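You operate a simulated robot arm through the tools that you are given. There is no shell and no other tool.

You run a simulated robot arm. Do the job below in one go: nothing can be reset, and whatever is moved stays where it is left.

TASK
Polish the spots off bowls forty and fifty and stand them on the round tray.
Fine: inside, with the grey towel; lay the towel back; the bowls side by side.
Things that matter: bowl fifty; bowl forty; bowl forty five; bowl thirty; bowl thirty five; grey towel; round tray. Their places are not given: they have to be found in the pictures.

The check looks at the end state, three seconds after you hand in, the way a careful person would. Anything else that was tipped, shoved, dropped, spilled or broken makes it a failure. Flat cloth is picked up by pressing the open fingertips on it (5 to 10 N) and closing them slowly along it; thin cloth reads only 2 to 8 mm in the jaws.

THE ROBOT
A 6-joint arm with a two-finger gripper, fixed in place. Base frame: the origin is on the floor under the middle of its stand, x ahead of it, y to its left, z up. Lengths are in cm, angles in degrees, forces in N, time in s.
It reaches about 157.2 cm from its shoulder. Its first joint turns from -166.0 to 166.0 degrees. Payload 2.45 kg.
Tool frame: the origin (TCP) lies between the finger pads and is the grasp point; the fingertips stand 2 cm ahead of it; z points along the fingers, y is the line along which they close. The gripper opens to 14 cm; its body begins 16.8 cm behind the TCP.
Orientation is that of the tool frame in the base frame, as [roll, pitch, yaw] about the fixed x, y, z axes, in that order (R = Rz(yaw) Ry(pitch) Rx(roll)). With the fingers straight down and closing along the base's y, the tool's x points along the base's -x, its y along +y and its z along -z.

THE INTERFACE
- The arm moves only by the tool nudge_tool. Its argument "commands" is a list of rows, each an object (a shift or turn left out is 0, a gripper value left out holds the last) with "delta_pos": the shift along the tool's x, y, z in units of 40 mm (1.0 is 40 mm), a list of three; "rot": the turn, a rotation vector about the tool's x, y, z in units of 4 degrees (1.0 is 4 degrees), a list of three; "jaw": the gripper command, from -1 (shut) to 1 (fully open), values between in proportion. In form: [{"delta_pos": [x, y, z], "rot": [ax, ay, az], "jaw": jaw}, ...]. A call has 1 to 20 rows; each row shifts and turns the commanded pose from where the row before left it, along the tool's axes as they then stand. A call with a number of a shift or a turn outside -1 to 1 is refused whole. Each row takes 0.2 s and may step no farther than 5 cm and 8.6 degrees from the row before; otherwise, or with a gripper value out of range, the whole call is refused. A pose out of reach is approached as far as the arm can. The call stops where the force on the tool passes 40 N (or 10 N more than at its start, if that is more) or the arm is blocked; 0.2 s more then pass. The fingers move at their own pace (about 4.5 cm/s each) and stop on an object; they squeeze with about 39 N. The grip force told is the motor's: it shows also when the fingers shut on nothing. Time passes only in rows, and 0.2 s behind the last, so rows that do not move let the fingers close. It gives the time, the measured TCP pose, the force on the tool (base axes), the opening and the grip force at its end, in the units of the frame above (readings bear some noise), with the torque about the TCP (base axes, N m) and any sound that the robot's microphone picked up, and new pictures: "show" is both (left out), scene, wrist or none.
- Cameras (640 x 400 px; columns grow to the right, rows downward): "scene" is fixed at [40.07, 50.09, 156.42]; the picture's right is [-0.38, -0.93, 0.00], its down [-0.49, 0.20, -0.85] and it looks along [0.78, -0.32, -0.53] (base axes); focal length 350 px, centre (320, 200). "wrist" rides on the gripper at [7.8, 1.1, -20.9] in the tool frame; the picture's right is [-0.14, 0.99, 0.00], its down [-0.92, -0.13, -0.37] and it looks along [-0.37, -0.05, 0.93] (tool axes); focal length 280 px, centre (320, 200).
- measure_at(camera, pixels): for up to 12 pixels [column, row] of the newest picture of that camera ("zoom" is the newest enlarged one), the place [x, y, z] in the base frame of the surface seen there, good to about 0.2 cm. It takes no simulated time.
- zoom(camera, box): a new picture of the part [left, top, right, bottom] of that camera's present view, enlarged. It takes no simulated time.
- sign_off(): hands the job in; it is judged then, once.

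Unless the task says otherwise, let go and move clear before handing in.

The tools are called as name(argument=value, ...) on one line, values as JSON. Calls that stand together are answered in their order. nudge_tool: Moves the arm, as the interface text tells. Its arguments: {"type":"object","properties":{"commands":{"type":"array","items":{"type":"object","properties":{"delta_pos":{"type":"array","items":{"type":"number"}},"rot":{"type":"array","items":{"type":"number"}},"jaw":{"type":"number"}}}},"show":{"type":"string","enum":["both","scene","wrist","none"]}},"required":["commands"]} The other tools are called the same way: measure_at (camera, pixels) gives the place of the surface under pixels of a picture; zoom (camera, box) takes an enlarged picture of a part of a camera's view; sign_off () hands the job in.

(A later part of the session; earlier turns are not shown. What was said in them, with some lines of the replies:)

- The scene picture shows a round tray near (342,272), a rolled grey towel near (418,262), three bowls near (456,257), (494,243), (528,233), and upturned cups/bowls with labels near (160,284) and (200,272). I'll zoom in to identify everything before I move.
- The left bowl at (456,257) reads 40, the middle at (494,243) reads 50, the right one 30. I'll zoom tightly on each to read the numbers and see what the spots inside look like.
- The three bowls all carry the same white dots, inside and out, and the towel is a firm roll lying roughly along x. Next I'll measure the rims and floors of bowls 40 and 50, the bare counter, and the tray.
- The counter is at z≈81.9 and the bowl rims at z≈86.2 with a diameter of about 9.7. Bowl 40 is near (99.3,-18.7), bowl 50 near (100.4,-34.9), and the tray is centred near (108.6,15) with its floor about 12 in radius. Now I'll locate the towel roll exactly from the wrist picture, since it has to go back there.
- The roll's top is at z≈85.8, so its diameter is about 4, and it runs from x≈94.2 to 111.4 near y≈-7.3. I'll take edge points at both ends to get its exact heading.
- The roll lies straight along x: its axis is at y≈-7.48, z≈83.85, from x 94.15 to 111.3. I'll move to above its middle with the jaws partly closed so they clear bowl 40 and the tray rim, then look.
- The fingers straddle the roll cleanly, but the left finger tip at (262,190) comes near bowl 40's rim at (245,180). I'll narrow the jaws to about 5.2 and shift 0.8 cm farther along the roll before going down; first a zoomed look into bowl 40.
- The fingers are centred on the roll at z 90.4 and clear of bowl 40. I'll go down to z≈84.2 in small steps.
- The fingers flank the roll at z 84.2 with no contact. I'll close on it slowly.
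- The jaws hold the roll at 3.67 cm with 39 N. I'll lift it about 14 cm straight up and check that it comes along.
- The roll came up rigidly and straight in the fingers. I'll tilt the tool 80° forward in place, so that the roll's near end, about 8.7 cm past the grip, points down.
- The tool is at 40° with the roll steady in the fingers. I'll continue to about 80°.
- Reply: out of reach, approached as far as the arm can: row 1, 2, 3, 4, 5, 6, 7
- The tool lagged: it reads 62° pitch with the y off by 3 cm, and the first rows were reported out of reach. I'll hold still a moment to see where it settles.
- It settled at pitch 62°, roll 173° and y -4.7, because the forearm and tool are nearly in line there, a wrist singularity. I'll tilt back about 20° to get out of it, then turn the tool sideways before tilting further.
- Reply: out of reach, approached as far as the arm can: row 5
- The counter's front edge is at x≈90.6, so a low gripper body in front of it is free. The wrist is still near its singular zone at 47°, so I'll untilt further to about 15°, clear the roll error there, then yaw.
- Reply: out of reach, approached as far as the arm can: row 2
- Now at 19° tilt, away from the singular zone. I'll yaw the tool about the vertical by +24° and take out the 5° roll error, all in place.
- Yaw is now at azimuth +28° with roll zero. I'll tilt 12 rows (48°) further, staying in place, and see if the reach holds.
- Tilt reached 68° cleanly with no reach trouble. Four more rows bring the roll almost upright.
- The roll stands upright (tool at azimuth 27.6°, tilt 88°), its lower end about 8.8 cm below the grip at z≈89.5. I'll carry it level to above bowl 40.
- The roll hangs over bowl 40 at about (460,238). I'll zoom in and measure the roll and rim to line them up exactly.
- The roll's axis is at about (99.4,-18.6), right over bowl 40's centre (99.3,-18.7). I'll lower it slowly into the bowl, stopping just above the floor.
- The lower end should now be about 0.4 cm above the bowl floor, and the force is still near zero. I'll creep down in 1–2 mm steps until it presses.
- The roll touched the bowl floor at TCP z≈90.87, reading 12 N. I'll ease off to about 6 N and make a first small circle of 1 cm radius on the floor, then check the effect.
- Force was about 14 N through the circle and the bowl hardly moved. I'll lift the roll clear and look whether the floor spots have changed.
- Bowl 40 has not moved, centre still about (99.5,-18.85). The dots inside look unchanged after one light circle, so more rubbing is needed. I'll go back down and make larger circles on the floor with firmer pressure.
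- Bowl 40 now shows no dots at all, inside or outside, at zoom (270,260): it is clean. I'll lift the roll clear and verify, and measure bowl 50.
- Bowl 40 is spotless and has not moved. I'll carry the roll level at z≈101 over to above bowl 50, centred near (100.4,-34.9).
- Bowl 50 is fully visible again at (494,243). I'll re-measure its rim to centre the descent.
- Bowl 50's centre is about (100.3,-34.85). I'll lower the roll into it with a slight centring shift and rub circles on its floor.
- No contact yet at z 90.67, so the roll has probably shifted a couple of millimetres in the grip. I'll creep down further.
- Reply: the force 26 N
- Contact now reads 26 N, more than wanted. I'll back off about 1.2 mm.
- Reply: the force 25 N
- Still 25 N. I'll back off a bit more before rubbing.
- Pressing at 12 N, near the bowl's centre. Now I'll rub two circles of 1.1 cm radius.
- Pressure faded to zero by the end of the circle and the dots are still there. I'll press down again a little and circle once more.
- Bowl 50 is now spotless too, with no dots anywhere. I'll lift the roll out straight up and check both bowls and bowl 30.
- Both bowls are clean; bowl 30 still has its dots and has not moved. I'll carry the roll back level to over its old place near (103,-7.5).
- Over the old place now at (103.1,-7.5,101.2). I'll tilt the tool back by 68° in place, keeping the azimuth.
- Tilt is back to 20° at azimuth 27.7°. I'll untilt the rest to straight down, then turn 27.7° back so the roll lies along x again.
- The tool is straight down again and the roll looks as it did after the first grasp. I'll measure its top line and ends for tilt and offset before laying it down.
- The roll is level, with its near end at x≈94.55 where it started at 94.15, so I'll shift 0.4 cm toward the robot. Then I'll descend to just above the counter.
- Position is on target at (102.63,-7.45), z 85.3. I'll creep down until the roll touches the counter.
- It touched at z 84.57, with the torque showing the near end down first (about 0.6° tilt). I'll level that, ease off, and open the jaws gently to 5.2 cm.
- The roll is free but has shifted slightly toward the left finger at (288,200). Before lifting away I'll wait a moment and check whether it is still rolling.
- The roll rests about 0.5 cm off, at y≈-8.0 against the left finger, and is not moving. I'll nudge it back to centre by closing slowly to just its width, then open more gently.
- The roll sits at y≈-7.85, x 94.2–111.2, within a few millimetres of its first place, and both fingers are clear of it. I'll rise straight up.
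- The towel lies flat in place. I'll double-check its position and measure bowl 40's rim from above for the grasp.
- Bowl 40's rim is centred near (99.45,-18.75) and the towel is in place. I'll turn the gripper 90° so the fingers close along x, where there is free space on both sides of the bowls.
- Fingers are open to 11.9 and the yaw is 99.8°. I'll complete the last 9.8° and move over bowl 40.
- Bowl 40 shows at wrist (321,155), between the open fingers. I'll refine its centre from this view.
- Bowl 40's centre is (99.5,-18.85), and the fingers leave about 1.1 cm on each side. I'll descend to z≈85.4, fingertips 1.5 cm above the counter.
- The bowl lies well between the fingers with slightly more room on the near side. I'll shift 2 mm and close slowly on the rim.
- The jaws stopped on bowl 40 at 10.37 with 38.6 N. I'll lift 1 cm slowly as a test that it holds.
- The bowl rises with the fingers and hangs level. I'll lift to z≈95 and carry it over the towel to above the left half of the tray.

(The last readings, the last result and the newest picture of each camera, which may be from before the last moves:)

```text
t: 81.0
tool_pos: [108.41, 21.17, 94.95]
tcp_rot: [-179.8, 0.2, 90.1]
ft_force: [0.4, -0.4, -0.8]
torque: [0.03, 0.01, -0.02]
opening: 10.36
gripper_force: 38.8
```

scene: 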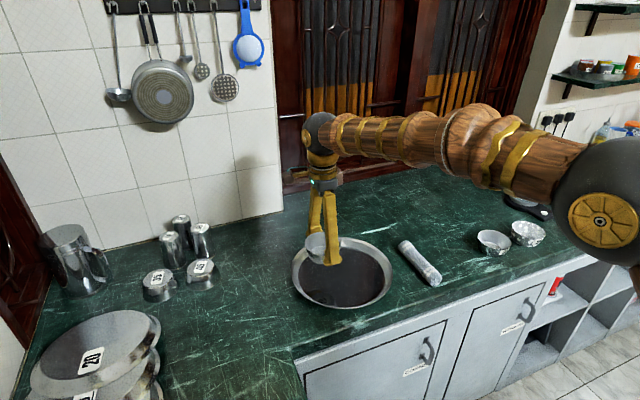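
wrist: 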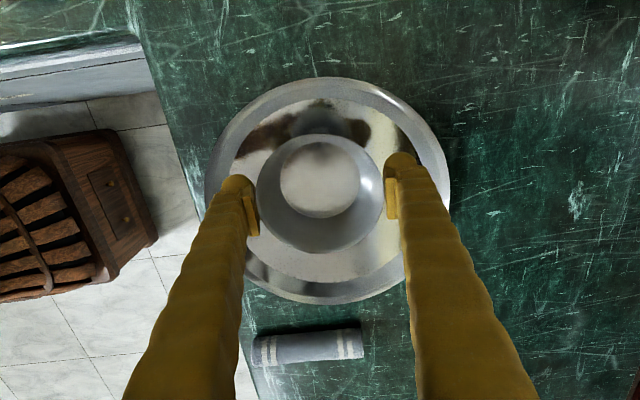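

Bowl 40 hangs over the tray at wrist (320,190). I'll measure the tray's rim and floor edges from this view to place it exactly.

measure_at(camera="wrist", pixels=[[327, 80], [208, 190], [447, 190], [320, 302], [325, 104], [240, 150], [415, 145], [318, 278], [290, 120], [370, 120], [290, 260], [375, 265]])

zoom(camera="wrist", box=[190, 70, 470, 310])

```text
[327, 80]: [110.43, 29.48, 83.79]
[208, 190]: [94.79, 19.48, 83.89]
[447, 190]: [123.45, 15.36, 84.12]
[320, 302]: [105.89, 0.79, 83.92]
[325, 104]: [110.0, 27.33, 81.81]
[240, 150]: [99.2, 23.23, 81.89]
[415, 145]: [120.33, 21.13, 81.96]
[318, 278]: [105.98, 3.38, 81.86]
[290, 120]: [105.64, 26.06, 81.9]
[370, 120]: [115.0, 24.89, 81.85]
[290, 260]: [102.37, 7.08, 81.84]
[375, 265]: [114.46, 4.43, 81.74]
```

```text
1.67 times, centred on (330, 190) of wrist
```

zoom: 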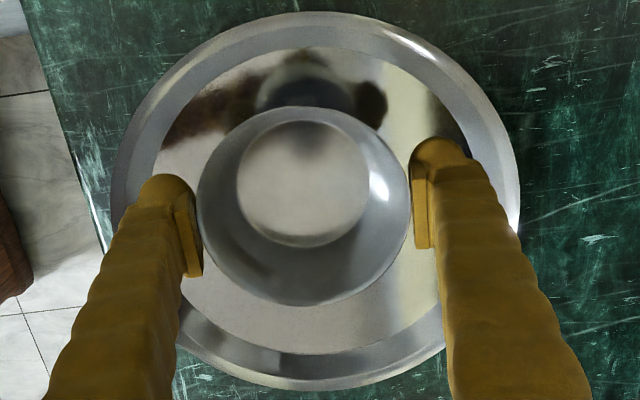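

The tray is centred at about (108.65,15.1) with a floor radius of 12. I'll set bowl 40 down at (108.65,20.9), leaving the right half for bowl 50; first down to just above the floor.

nudge_tool(commands=[{"delta_pos": [-0.06, 0.05, 0.5]}, {"delta_pos": [0, 0, 0.6]}, {"delta_pos": [0, 0, 0.5]}, {"delta_pos": [0, 0, 0.35]}, {"delta_pos": [0, 0, 0.2]}, {"delta_pos": [0, 0, 0.08]}, {"delta_pos": [0, 0, 0]}])

zoom(camera="scene", box=[275, 200, 410, 320])

```text
t: 82.6
tool_pos: [108.8, 20.77, 85.93]
tcp_rot: [-179.8, 0.2, 90.0]
ft_force: [-0.8, -0.1, 0.2]
torque: [0.01, -0.02, 0.03]
opening: 10.34
gripper_force: 39.0
```

scene: 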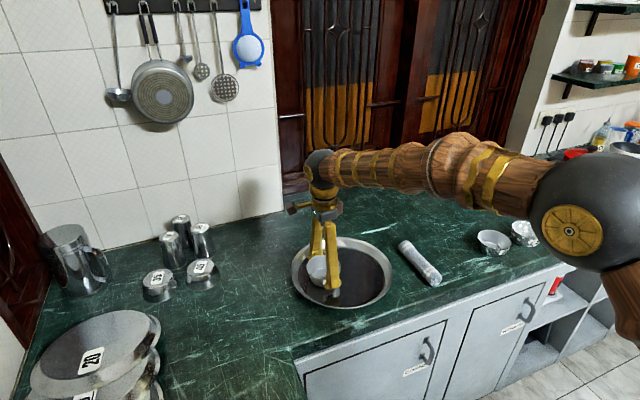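
wrist: 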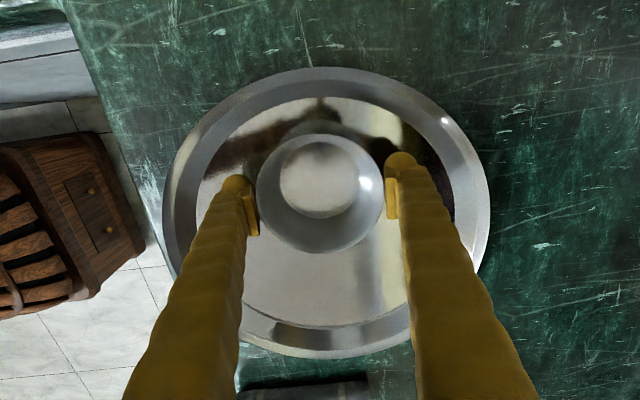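

```text
3.33 times, centred on (342, 260) of scene
```

zoom: 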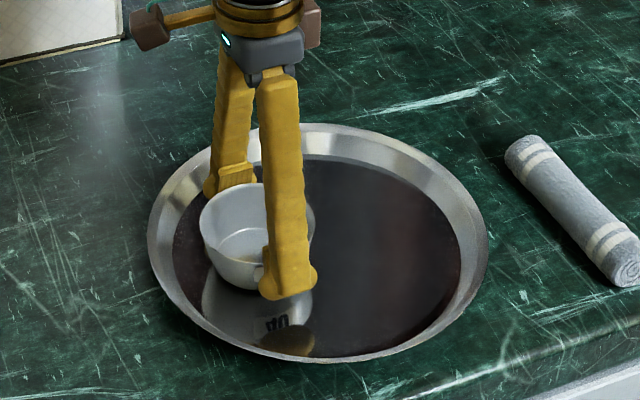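

The bowl hovers just above the tray floor with no contact yet. I'll creep down in millimetre steps.

nudge_tool(commands=[{"delta_pos": [0, 0, 0.03]}, {"delta_pos": [0, 0, 0.03]}, {"delta_pos": [0, 0, 0]}], show="none")

```text
t: 83.4
tool_pos: [108.78, 20.79, 85.92]
tcp_rot: [-179.9, 0.3, 90.2]
ft_force: [-2.8, -5.0, 21.4]
torque: [-0.08, 0.26, 0.03]
opening: 10.35
gripper_force: 39.5
```

Contact at z≈85.9, reading 21 N. I'll ease up 2 mm of command and then open slowly to about 11.6.

nudge_tool(commands=[{"delta_pos": [0, 0, -0.045]}, {"delta_pos": [0, 0, 0]}], show="none")

```text
t: 84.0
tool_pos: [108.78, 20.72, 85.85]
tcp_rot: [-179.9, 0.3, 90.0]
ft_force: [-3.0, -2.5, 8.5]
torque: [0.03, -0.04, 0.02]
opening: 10.32
gripper_force: 39.0
```

nudge_tool(commands=[{"jaw": 0.46}, {"jaw": 0.49}, {"jaw": 0.52}, {"jaw": 0.56}, {"jaw": 0.6}, {"jaw": 0.64}, {"jaw": 0.66}, {"jaw": 0.66}])

zoom(camera="scene", box=[275, 200, 410, 320])

```text
t: 85.8
tool_pos: [108.75, 20.93, 85.96]
tcp_rot: [-179.8, 0.2, 90.1]
ft_force: [-0.5, -0.3, -0.8]
torque: [0.02, 0.01, 0.02]
opening: 11.62
gripper_force: 0.1
```

scene: 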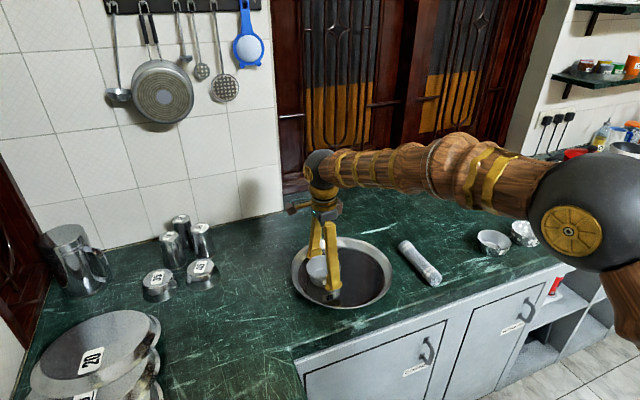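
wrist: 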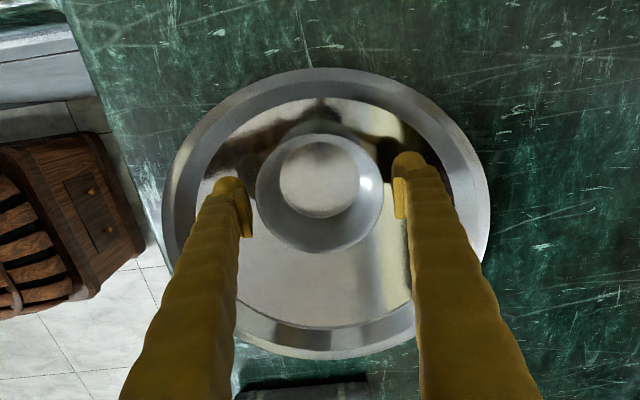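

```text
3.33 times, centred on (342, 260) of scene
```

zoom: 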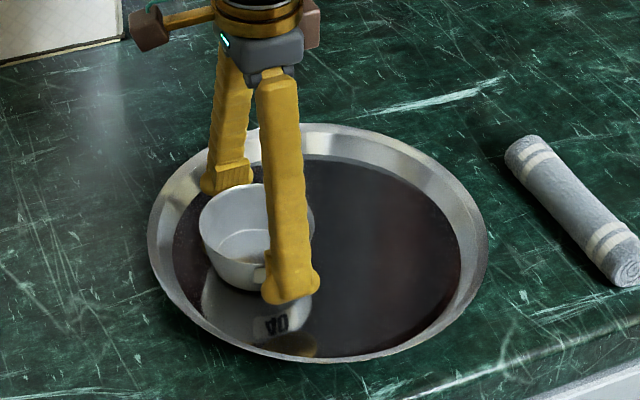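

Bowl 40 stands on the tray, and both fingers are clear of its rim (wrist gaps at (250,200) and (388,190)). I'll rise straight up.

nudge_tool(commands=[{"delta_pos": [0, 0, -0.25]}, {"delta_pos": [0, 0, -0.5]}, {"delta_pos": [0, 0, -0.8]}, {"delta_pos": [0, 0, -0.9]}, {"delta_pos": [0, 0, -0.6]}, {"delta_pos": [0, 0, 0]}])

zoom(camera="scene", box=[275, 200, 410, 320])

```text
t: 87.2
tool_pos: [108.79, 20.93, 98.46]
tcp_rot: [-179.9, 0.2, 90.1]
ft_force: [-0.2, 0.6, -0.7]
torque: [-0.01, -0.02, -0.01]
opening: 11.62
gripper_force: 0.0
```

scene: 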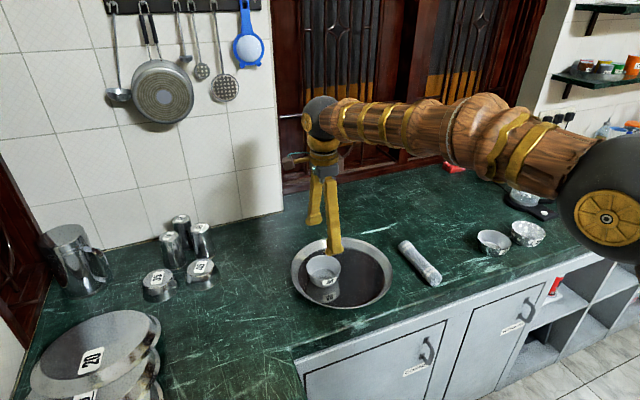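
wrist: 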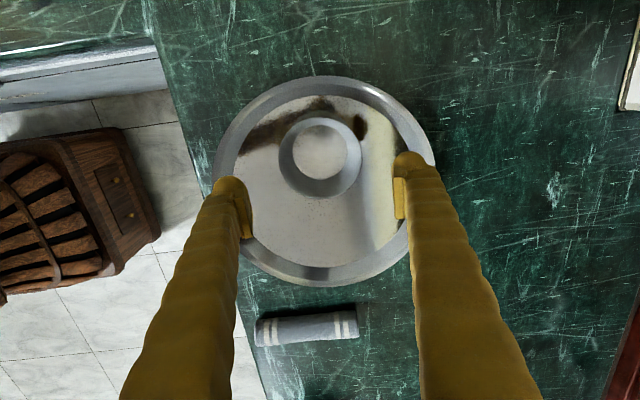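

```text
3.33 times, centred on (342, 260) of scene
```

zoom: 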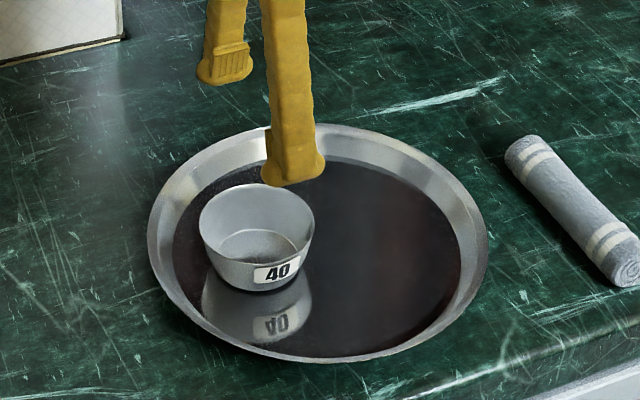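

Bowl 40 stands upright on the tray. I'll travel back at z≈98 to above bowl 50.

nudge_tool(commands=[{"delta_pos": [-0.872, -0.1325, 0], "jaw": 0.7}, {"delta_pos": [-0.872, -0.1325, 0]}, {"delta_pos": [-0.872, -0.1325, 0]}, {"delta_pos": [-0.872, -0.1325, 0]}, {"delta_pos": [-0.872, -0.1325, 0]}, {"delta_pos": [-0.872, -0.1325, 0]}, {"delta_pos": [-0.872, -0.1325, 0]}, {"delta_pos": [-0.872, -0.1325, 0]}, {"delta_pos": [-0.872, -0.1325, 0]}, {"delta_pos": [-0.872, -0.1325, 0]}, {"delta_pos": [-0.872, -0.1325, 0]}, {"delta_pos": [-0.872, -0.1325, 0]}, {"delta_pos": [-0.872, -0.1325, 0]}, {"delta_pos": [-0.872, -0.1325, 0]}, {"delta_pos": [-0.872, -0.1325, 0]}, {"delta_pos": [-0.872, -0.1325, 0]}, {"delta_pos": [0, 0, 0]}])

```text
t: 90.8
tool_pos: [100.49, -35.15, 98.43]
tcp_rot: [-179.8, 0.2, 90.1]
ft_force: [1.1, 0.3, -0.2]
torque: [-0.05, -0.01, -0.01]
opening: 11.89
gripper_force: 0.1
```

scene: 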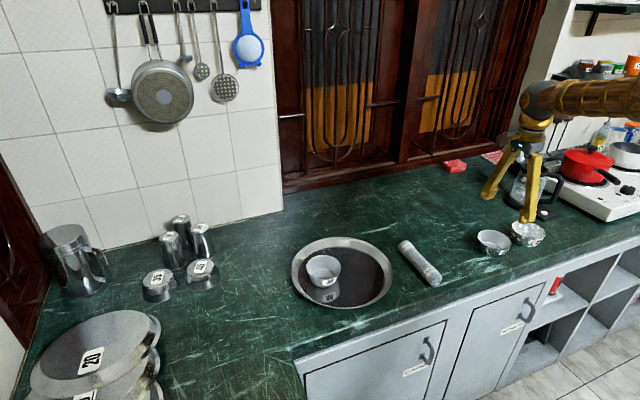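
wrist: 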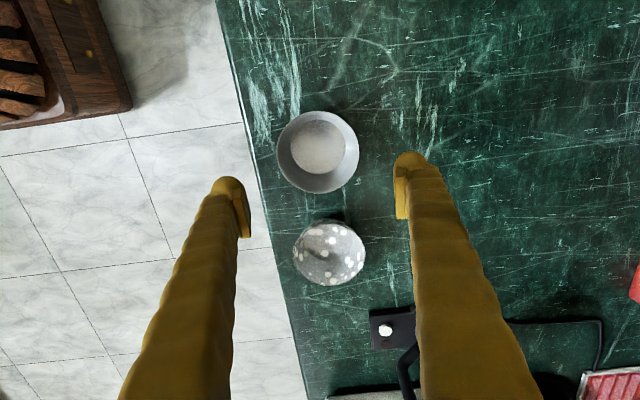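

Bowl 50 is at wrist (318,152), between the fingers. I'll measure its rim for centring.

measure_at(camera="wrist", pixels=[[279, 155], [357, 148], [316, 113], [322, 190], [289, 130], [349, 126], [349, 177], [292, 180], [318, 148]])

measure_at(camera="scene", pixels=[[479, 237], [509.5, 242.5], [489, 231], [500, 249.5]])

zoom(camera="wrist", box=[220, 100, 430, 290])

```text
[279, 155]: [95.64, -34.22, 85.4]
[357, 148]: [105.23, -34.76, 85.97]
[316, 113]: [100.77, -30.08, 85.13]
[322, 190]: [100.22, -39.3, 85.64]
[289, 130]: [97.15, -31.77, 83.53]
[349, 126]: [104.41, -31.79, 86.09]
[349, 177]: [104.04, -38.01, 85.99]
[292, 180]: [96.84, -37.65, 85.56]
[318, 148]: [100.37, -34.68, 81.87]
```

```text
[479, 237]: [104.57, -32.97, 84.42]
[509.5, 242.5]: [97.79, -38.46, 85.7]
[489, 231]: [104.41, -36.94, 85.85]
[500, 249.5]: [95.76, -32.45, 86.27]
```

```text
2.11 times, centred on (325, 195) of wrist
```

zoom: 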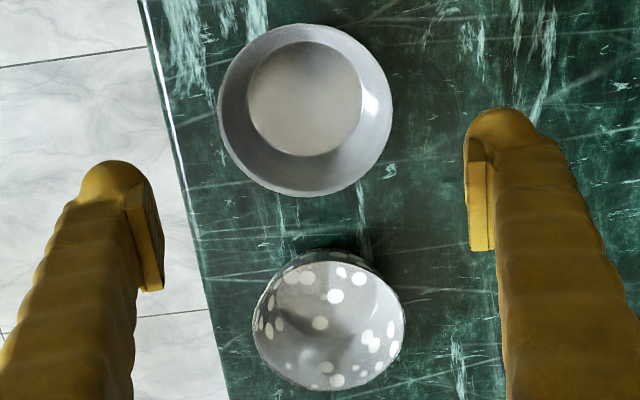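

Bowl 50's centre is (100.43,-34.7). I'll shift 0.4 cm in y and descend to z≈85.45.

nudge_tool(commands=[{"delta_pos": [0.1, 0.02, 0.9]}, {"delta_pos": [0, 0, 0.9]}, {"delta_pos": [0, 0, 0.7]}, {"delta_pos": [0, 0, 0.4]}, {"delta_pos": [0, 0, 0.2]}, {"delta_pos": [0, 0, 0.14]}, {"delta_pos": [0, 0, 0]}])

zoom(camera="scene", box=[450, 180, 560, 280])

```text
t: 92.4
tool_pos: [100.41, -34.76, 85.43]
tcp_rot: [-179.9, 0.1, 90.0]
ft_force: [-0.3, -1.4, 0.4]
torque: [-0.03, 0.02, -0.03]
opening: 11.9
gripper_force: 0.0
```

scene: 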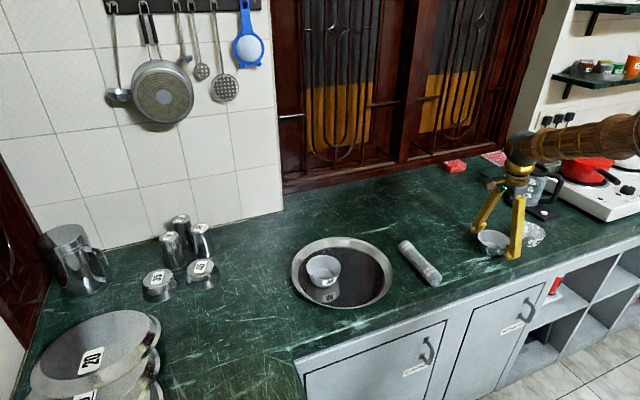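
wrist: 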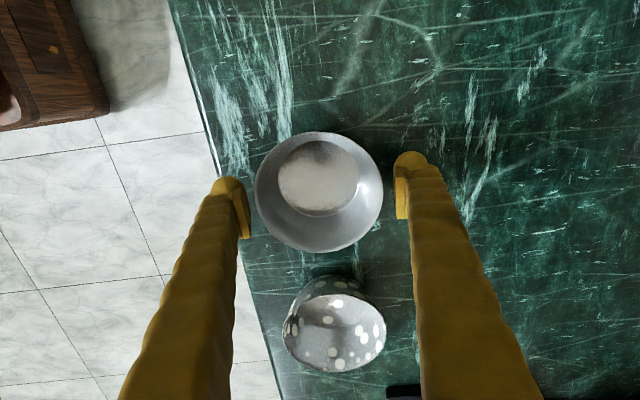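

```text
4.00 times, centred on (505, 230) of scene
```

zoom: 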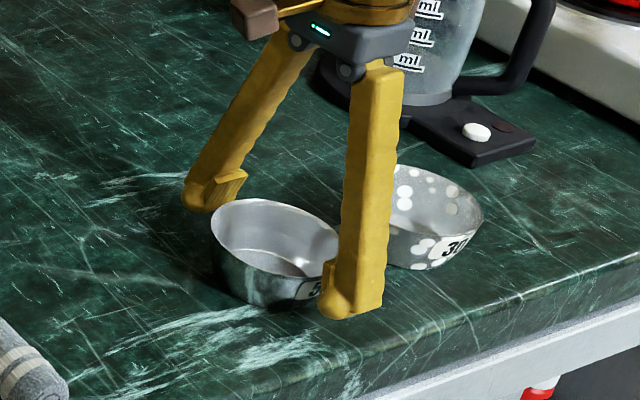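

Bowl 50 lies centred between the fingers, with bowl 30 untouched. I'll close slowly as before.

nudge_tool(commands=[{"jaw": 0.58}, {"jaw": 0.52}, {"jaw": 0.48}, {"jaw": 0.44}, {"jaw": 0.4}, {"jaw": 0.3}, {"jaw": 0.1}, {"jaw": -0.2}, {"jaw": -0.2}], show="wrist")

```text
t: 94.4
tool_pos: [100.41, -34.65, 85.46]
tcp_rot: [-179.9, 0.3, 90.1]
ft_force: [-1.0, -0.4, 3.2]
torque: [-0.01, 0.01, -0.07]
opening: 10.29
gripper_force: 38.9
```

wrist: 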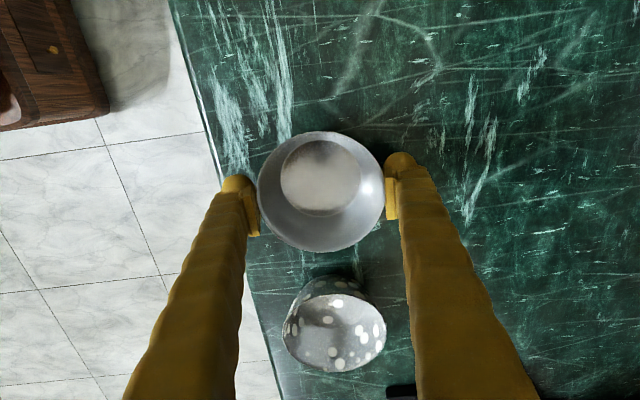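

The grip is firm at 10.29 with 38.9 N, the same as for bowl 40. I'll lift gently straight up to z≈95.

nudge_tool(commands=[{"delta_pos": [0, 0, -0.08]}, {"delta_pos": [0, 0, -0.1]}, {"delta_pos": [0, 0, -0.2]}, {"delta_pos": [0, 0, -0.5]}, {"delta_pos": [0, 0, -0.7]}, {"delta_pos": [0, 0, -0.6]}, {"delta_pos": [0, 0, -0.25]}, {"delta_pos": [0, 0, 0]}])

```text
t: 96.2
tool_pos: [100.59, -34.79, 95.18]
tcp_rot: [-179.9, 0.2, 90.1]
ft_force: [0.6, -0.6, -0.7]
torque: [0.01, -0.01, 0.0]
opening: 10.29
gripper_force: 39.1
```

scene: 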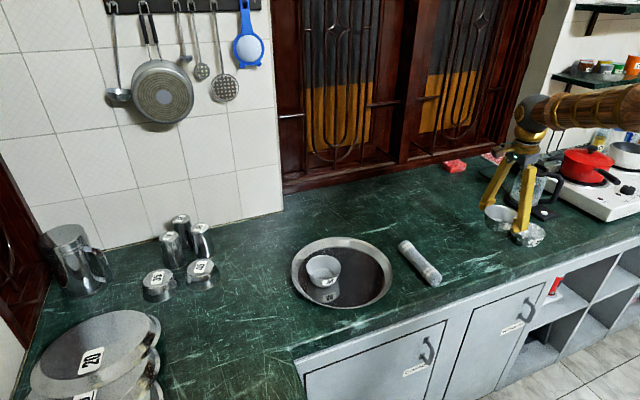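
wrist: 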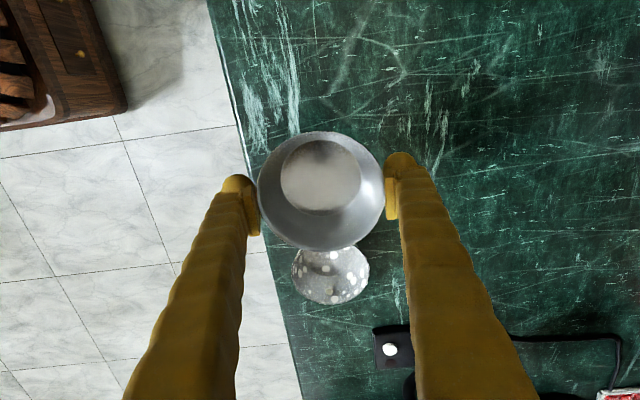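

Bowl 50 came up level. I'll carry it over the towel to above the right half of the tray.

nudge_tool(commands=[{"delta_pos": [0.4, 0.073, 0]}, {"delta_pos": [0.7, 0.128, 0]}, {"delta_pos": [0.755, 0.138, 0]}, {"delta_pos": [0.755, 0.138, 0]}, {"delta_pos": [0.755, 0.138, 0]}, {"delta_pos": [0.755, 0.138, 0]}, {"delta_pos": [0.755, 0.138, 0]}, {"delta_pos": [0.755, 0.138, 0]}, {"delta_pos": [0.755, 0.138, 0]}, {"delta_pos": [0.755, 0.138, 0]}, {"delta_pos": [0.755, 0.138, 0]}, {"delta_pos": [0.755, 0.138, 0]}, {"delta_pos": [0.755, 0.138, 0]}, {"delta_pos": [0.755, 0.138, 0]}, {"delta_pos": [0.55, 0.1, 0]}, {"delta_pos": [0.32, 0.058, 0]}, {"delta_pos": [0, 0, 0]}])

zoom(camera="scene", box=[275, 200, 410, 320])

```text
t: 99.8
tool_pos: [108.52, 9.42, 94.98]
tcp_rot: [-179.8, 0.1, 90.1]
ft_force: [0.8, 0.2, -0.6]
torque: [-0.01, 0.03, 0.01]
opening: 10.26
gripper_force: 38.9
```

scene: 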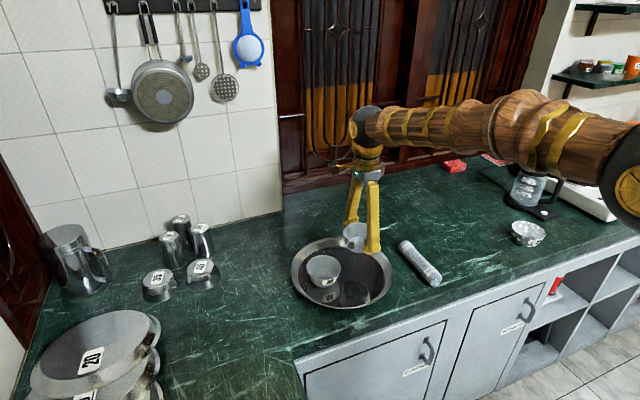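
wrist: 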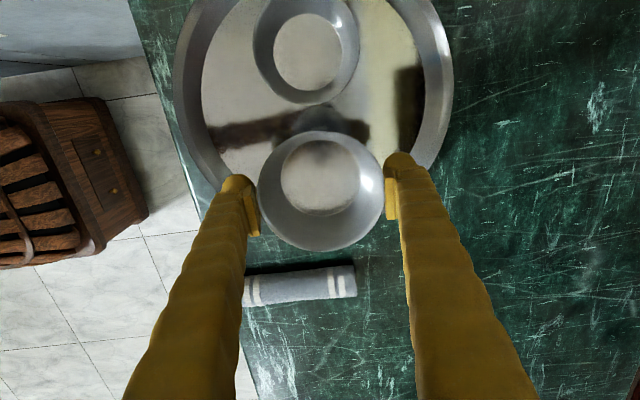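

```text
3.33 times, centred on (342, 260) of scene
```

zoom: 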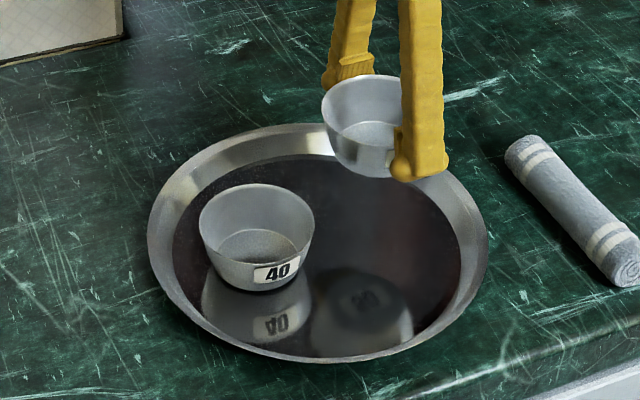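

Bowl 50 hangs over the free half of the tray. I'll measure bowl 40's rim and the tray edge here to confirm the gap.

measure_at(camera="wrist", pixels=[[308, 101], [257, 45], [357, 42], [270, 85], [345, 80], [308, 50], [260, 230], [385, 120], [210, 120], [420, 110]])

measure_at(camera="scene", pixels=[[306.5, 267], [340, 272], [320, 255.5], [330, 279], [322, 272]])

```text
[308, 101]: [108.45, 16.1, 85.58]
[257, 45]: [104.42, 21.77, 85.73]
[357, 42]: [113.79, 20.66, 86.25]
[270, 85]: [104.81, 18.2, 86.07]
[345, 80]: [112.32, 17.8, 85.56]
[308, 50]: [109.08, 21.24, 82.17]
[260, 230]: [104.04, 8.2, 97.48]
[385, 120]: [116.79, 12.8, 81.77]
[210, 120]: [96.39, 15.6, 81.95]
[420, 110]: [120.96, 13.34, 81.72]
```

```text
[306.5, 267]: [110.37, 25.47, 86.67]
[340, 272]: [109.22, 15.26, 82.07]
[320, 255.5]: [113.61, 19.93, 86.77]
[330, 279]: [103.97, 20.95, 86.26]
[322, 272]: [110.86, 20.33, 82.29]
```

Bowl 40's near rim is at y≈16.1, so setting bowl 50 at y≈9.4 leaves a gap of nearly 2 cm. I'll lower bowl 50 to just above the tray floor.

nudge_tool(commands=[{"delta_pos": [0, 0.04, 0.5]}, {"delta_pos": [0, 0, 0.6]}, {"delta_pos": [0, 0, 0.5]}, {"delta_pos": [0, 0, 0.35]}, {"delta_pos": [0, 0, 0.2]}, {"delta_pos": [0, 0, 0.07]}, {"delta_pos": [0, 0, 0]}])

```text
t: 101.4
tool_pos: [108.59, 9.49, 86.13]
tcp_rot: [-179.9, 0.2, 90.1]
ft_force: [0.3, 0.4, -0.5]
torque: [-0.02, -0.02, 0.0]
opening: 10.24
gripper_force: 38.3
```

scene: 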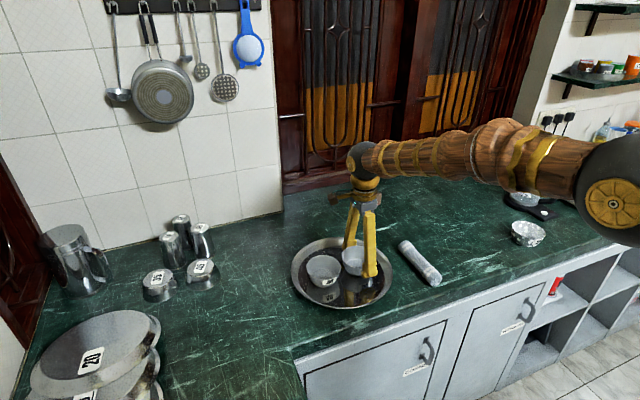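
wrist: 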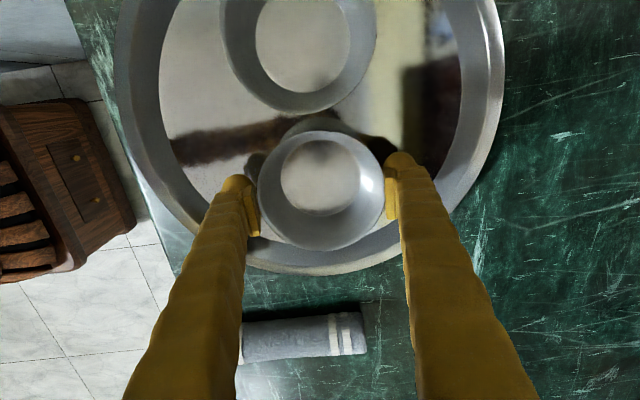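

Bowl 50 hovers a few millimetres over the tray floor. I'll creep down until it touches.

nudge_tool(commands=[{"delta_pos": [0, 0, 0.04]}, {"delta_pos": [0, 0, 0.02]}, {"delta_pos": [0, 0, 0]}], show="none")

```text
t: 102.2
tool_pos: [108.73, 9.43, 85.97]
tcp_rot: [-179.9, 0.1, 90.1]
ft_force: [-1.8, 1.8, 9.0]
torque: [0.0, -0.17, -0.01]
opening: 10.23
gripper_force: 38.5
```

Contact at z≈85.97 with 9 N on the tray floor. I'll open slowly to about 11.6.

nudge_tool(commands=[{"delta_pos": [0, 0, -0.01], "jaw": 0.45}, {"jaw": 0.48}, {"jaw": 0.51}, {"jaw": 0.55}, {"jaw": 0.59}, {"jaw": 0.63}, {"jaw": 0.66}, {"jaw": 0.66}])

zoom(camera="scene", box=[275, 200, 410, 320])

```text
t: 104.0
tool_pos: [108.61, 9.48, 85.76]
tcp_rot: [-179.8, 0.2, 90.1]
ft_force: [-0.4, 0.4, -0.1]
torque: [0.01, 0.01, -0.06]
opening: 11.6
gripper_force: 0.1
```

scene: 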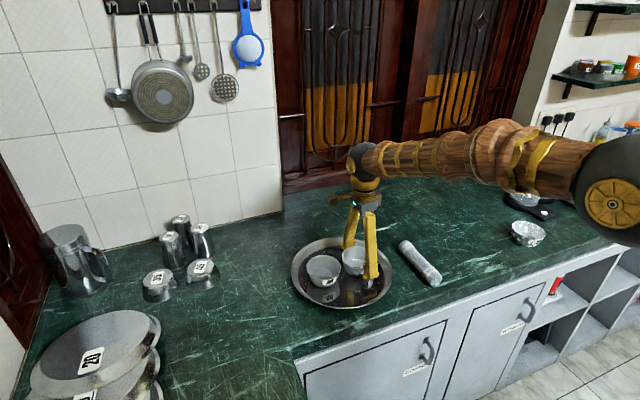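
wrist: 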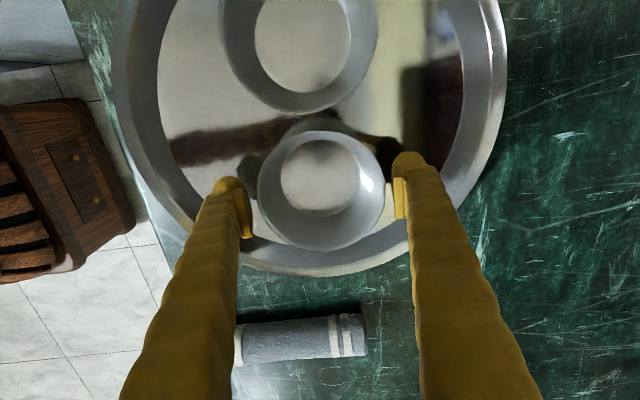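

```text
3.33 times, centred on (342, 260) of scene
```

zoom: 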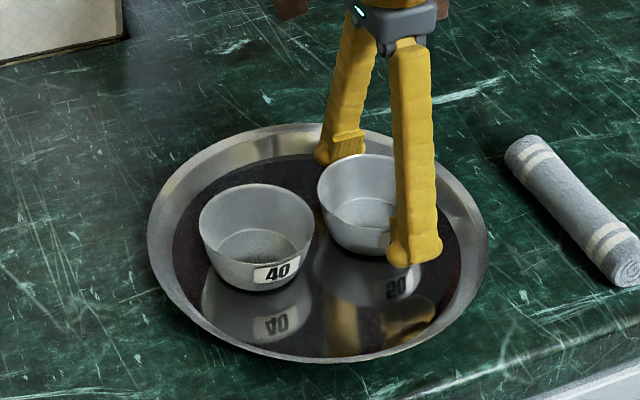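

Both bowls stand side by side on the tray and the fingers are open and clear. I'll rise straight up.

nudge_tool(commands=[{"delta_pos": [0, 0, -0.25]}, {"delta_pos": [0, 0, -0.5]}, {"delta_pos": [0, 0, -0.8]}, {"delta_pos": [0, 0, -0.9]}, {"delta_pos": [0, 0, -0.9]}, {"delta_pos": [0, 0, -0.9]}, {"delta_pos": [0, 0, -0.9]}, {"delta_pos": [0, 0, 0]}])

zoom(camera="scene", box=[275, 200, 410, 320])

zoom(camera="scene", box=[380, 200, 560, 312])

zoom(camera="scene", box=[120, 200, 280, 300])

```text
t: 105.8
tool_pos: [108.77, 9.52, 106.37]
tcp_rot: [-179.8, 0.3, 90.2]
ft_force: [0.7, -0.1, -0.5]
torque: [0.0, 0.01, 0.01]
opening: 11.61
gripper_force: 0.1
```

scene: 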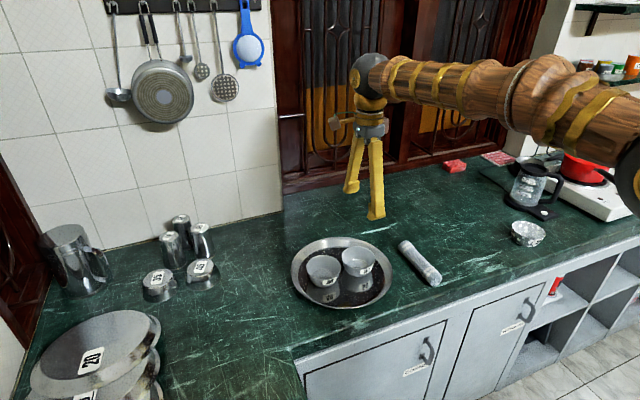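
wrist: 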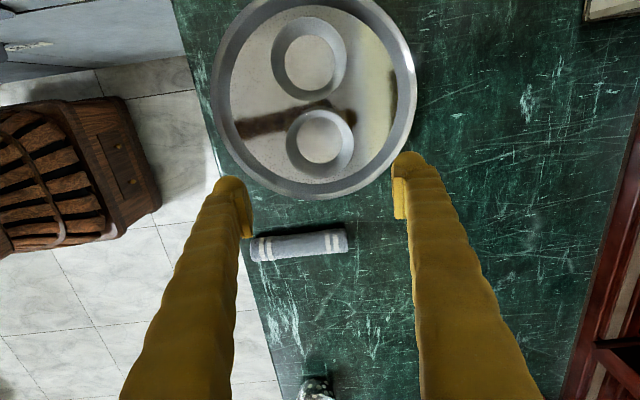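

```text
3.33 times, centred on (342, 260) of scene
```

zoom: 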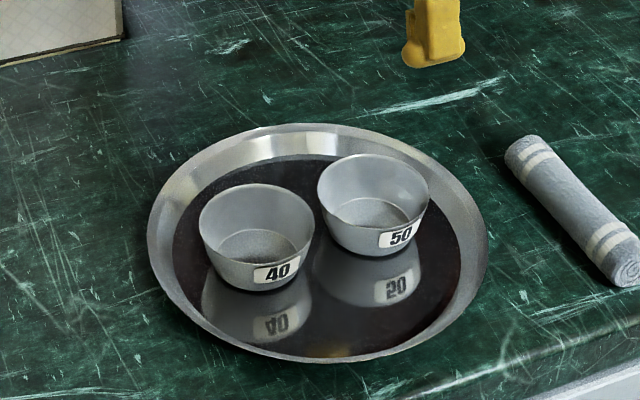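

```text
3.56 times, centred on (470, 256) of scene
```

zoom: 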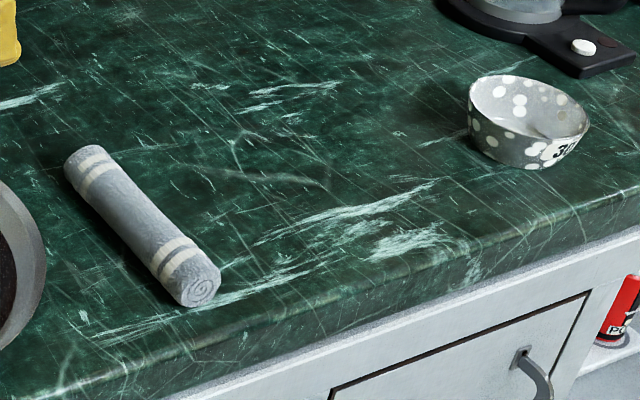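

```text
4.00 times, centred on (200, 250) of scene
```

zoom: 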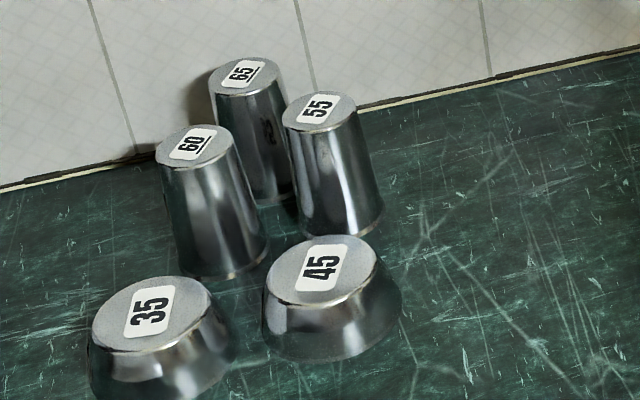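

Bowls 40 and 50 stand clean side by side on the tray, the towel is back, and bowls 30, 35 and 45 and the cups look unmoved. I'll check the bowls' rims for level and the towel's final place, while moving the arm farther clear.

measure_at(camera="wrist", pixels=[[273, 55], [345, 55], [310, 19], [308, 98], [288, 142], [353, 142], [320, 111], [320, 175], [258, 245], [300, 243], [343, 240], [300, 255]])

nudge_tool(commands=[{"delta_pos": [0, -0.4, -0.7]}, {"delta_pos": [0, -0.7, -0.7]}, {"delta_pos": [0, -0.7, -0.7]}, {"delta_pos": [0, -0.7, -0.7]}, {"delta_pos": [0, -0.7, -0.5]}, {"delta_pos": [0, -0.5, 0]}, {"delta_pos": [0, 0, 0]}, {"delta_pos": [0, 0, 0]}])

zoom(camera="scene", box=[275, 200, 455, 320])

```text
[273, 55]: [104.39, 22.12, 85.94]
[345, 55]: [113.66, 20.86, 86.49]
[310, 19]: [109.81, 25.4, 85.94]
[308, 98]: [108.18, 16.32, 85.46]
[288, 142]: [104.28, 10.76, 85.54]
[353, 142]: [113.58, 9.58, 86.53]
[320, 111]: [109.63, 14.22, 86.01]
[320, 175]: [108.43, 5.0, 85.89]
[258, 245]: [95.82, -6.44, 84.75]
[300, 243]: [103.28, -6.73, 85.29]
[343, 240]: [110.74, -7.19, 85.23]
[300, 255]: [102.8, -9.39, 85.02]
```

```text
t: 107.6
tool_pos: [93.94, 9.53, 119.7]
tcp_rot: [-179.8, 0.2, 90.0]
ft_force: [0.0, -1.1, -0.1]
torque: [0.01, 0.01, -0.02]
opening: 11.62
gripper_force: 0.0
```

scene: 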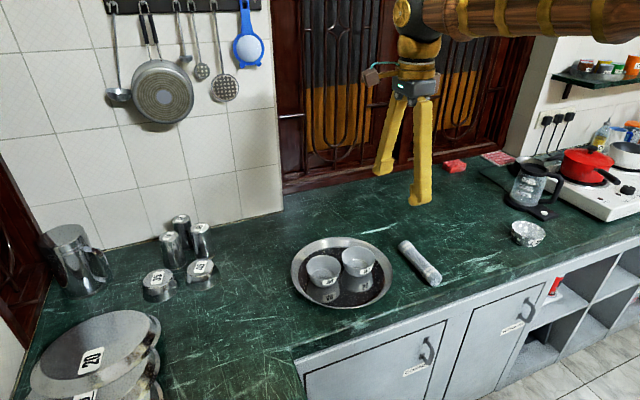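
wrist: 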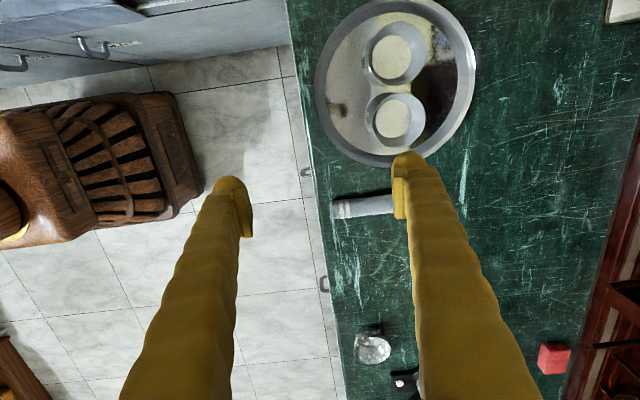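

```text
3.33 times, centred on (365, 260) of scene
```

zoom: 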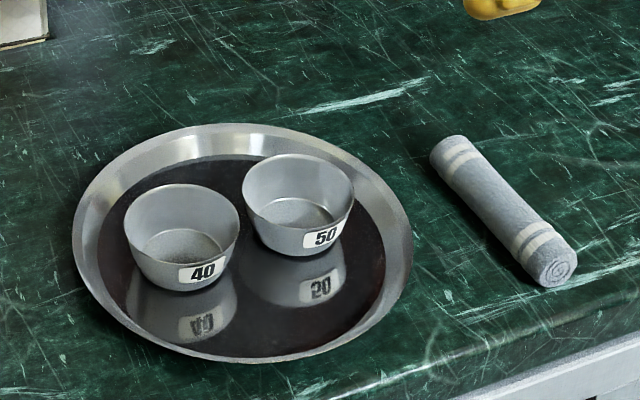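

The last pictures show bowls 40 and 50 clean, level and side by side on the tray (scene (323,268) and (358,260)). The towel is back within a few millimetres of its old place, everything else looks unmoved, and the arm is clear, so I'm handing in.

sign_off()

```text
The job is handed in.
```

Bowls forty and fifty are polished and standing upright side by side on the round tray, about 2 cm apart. I've handed the job in.

- **Polishing:** I rubbed the inside of each bowl with the rolled grey towel until the dots disappeared. The last pictures show no dots on either bowl.
- **Towel:** It lies back along its old line, about 4 mm from where it started.
- **Everything else:** Bowls thirty, thirty five and forty five, the cups and the tray look unmoved in the final pictures. Bowl thirty still has its dots.

The gripper is open and the arm is clear of the counter.
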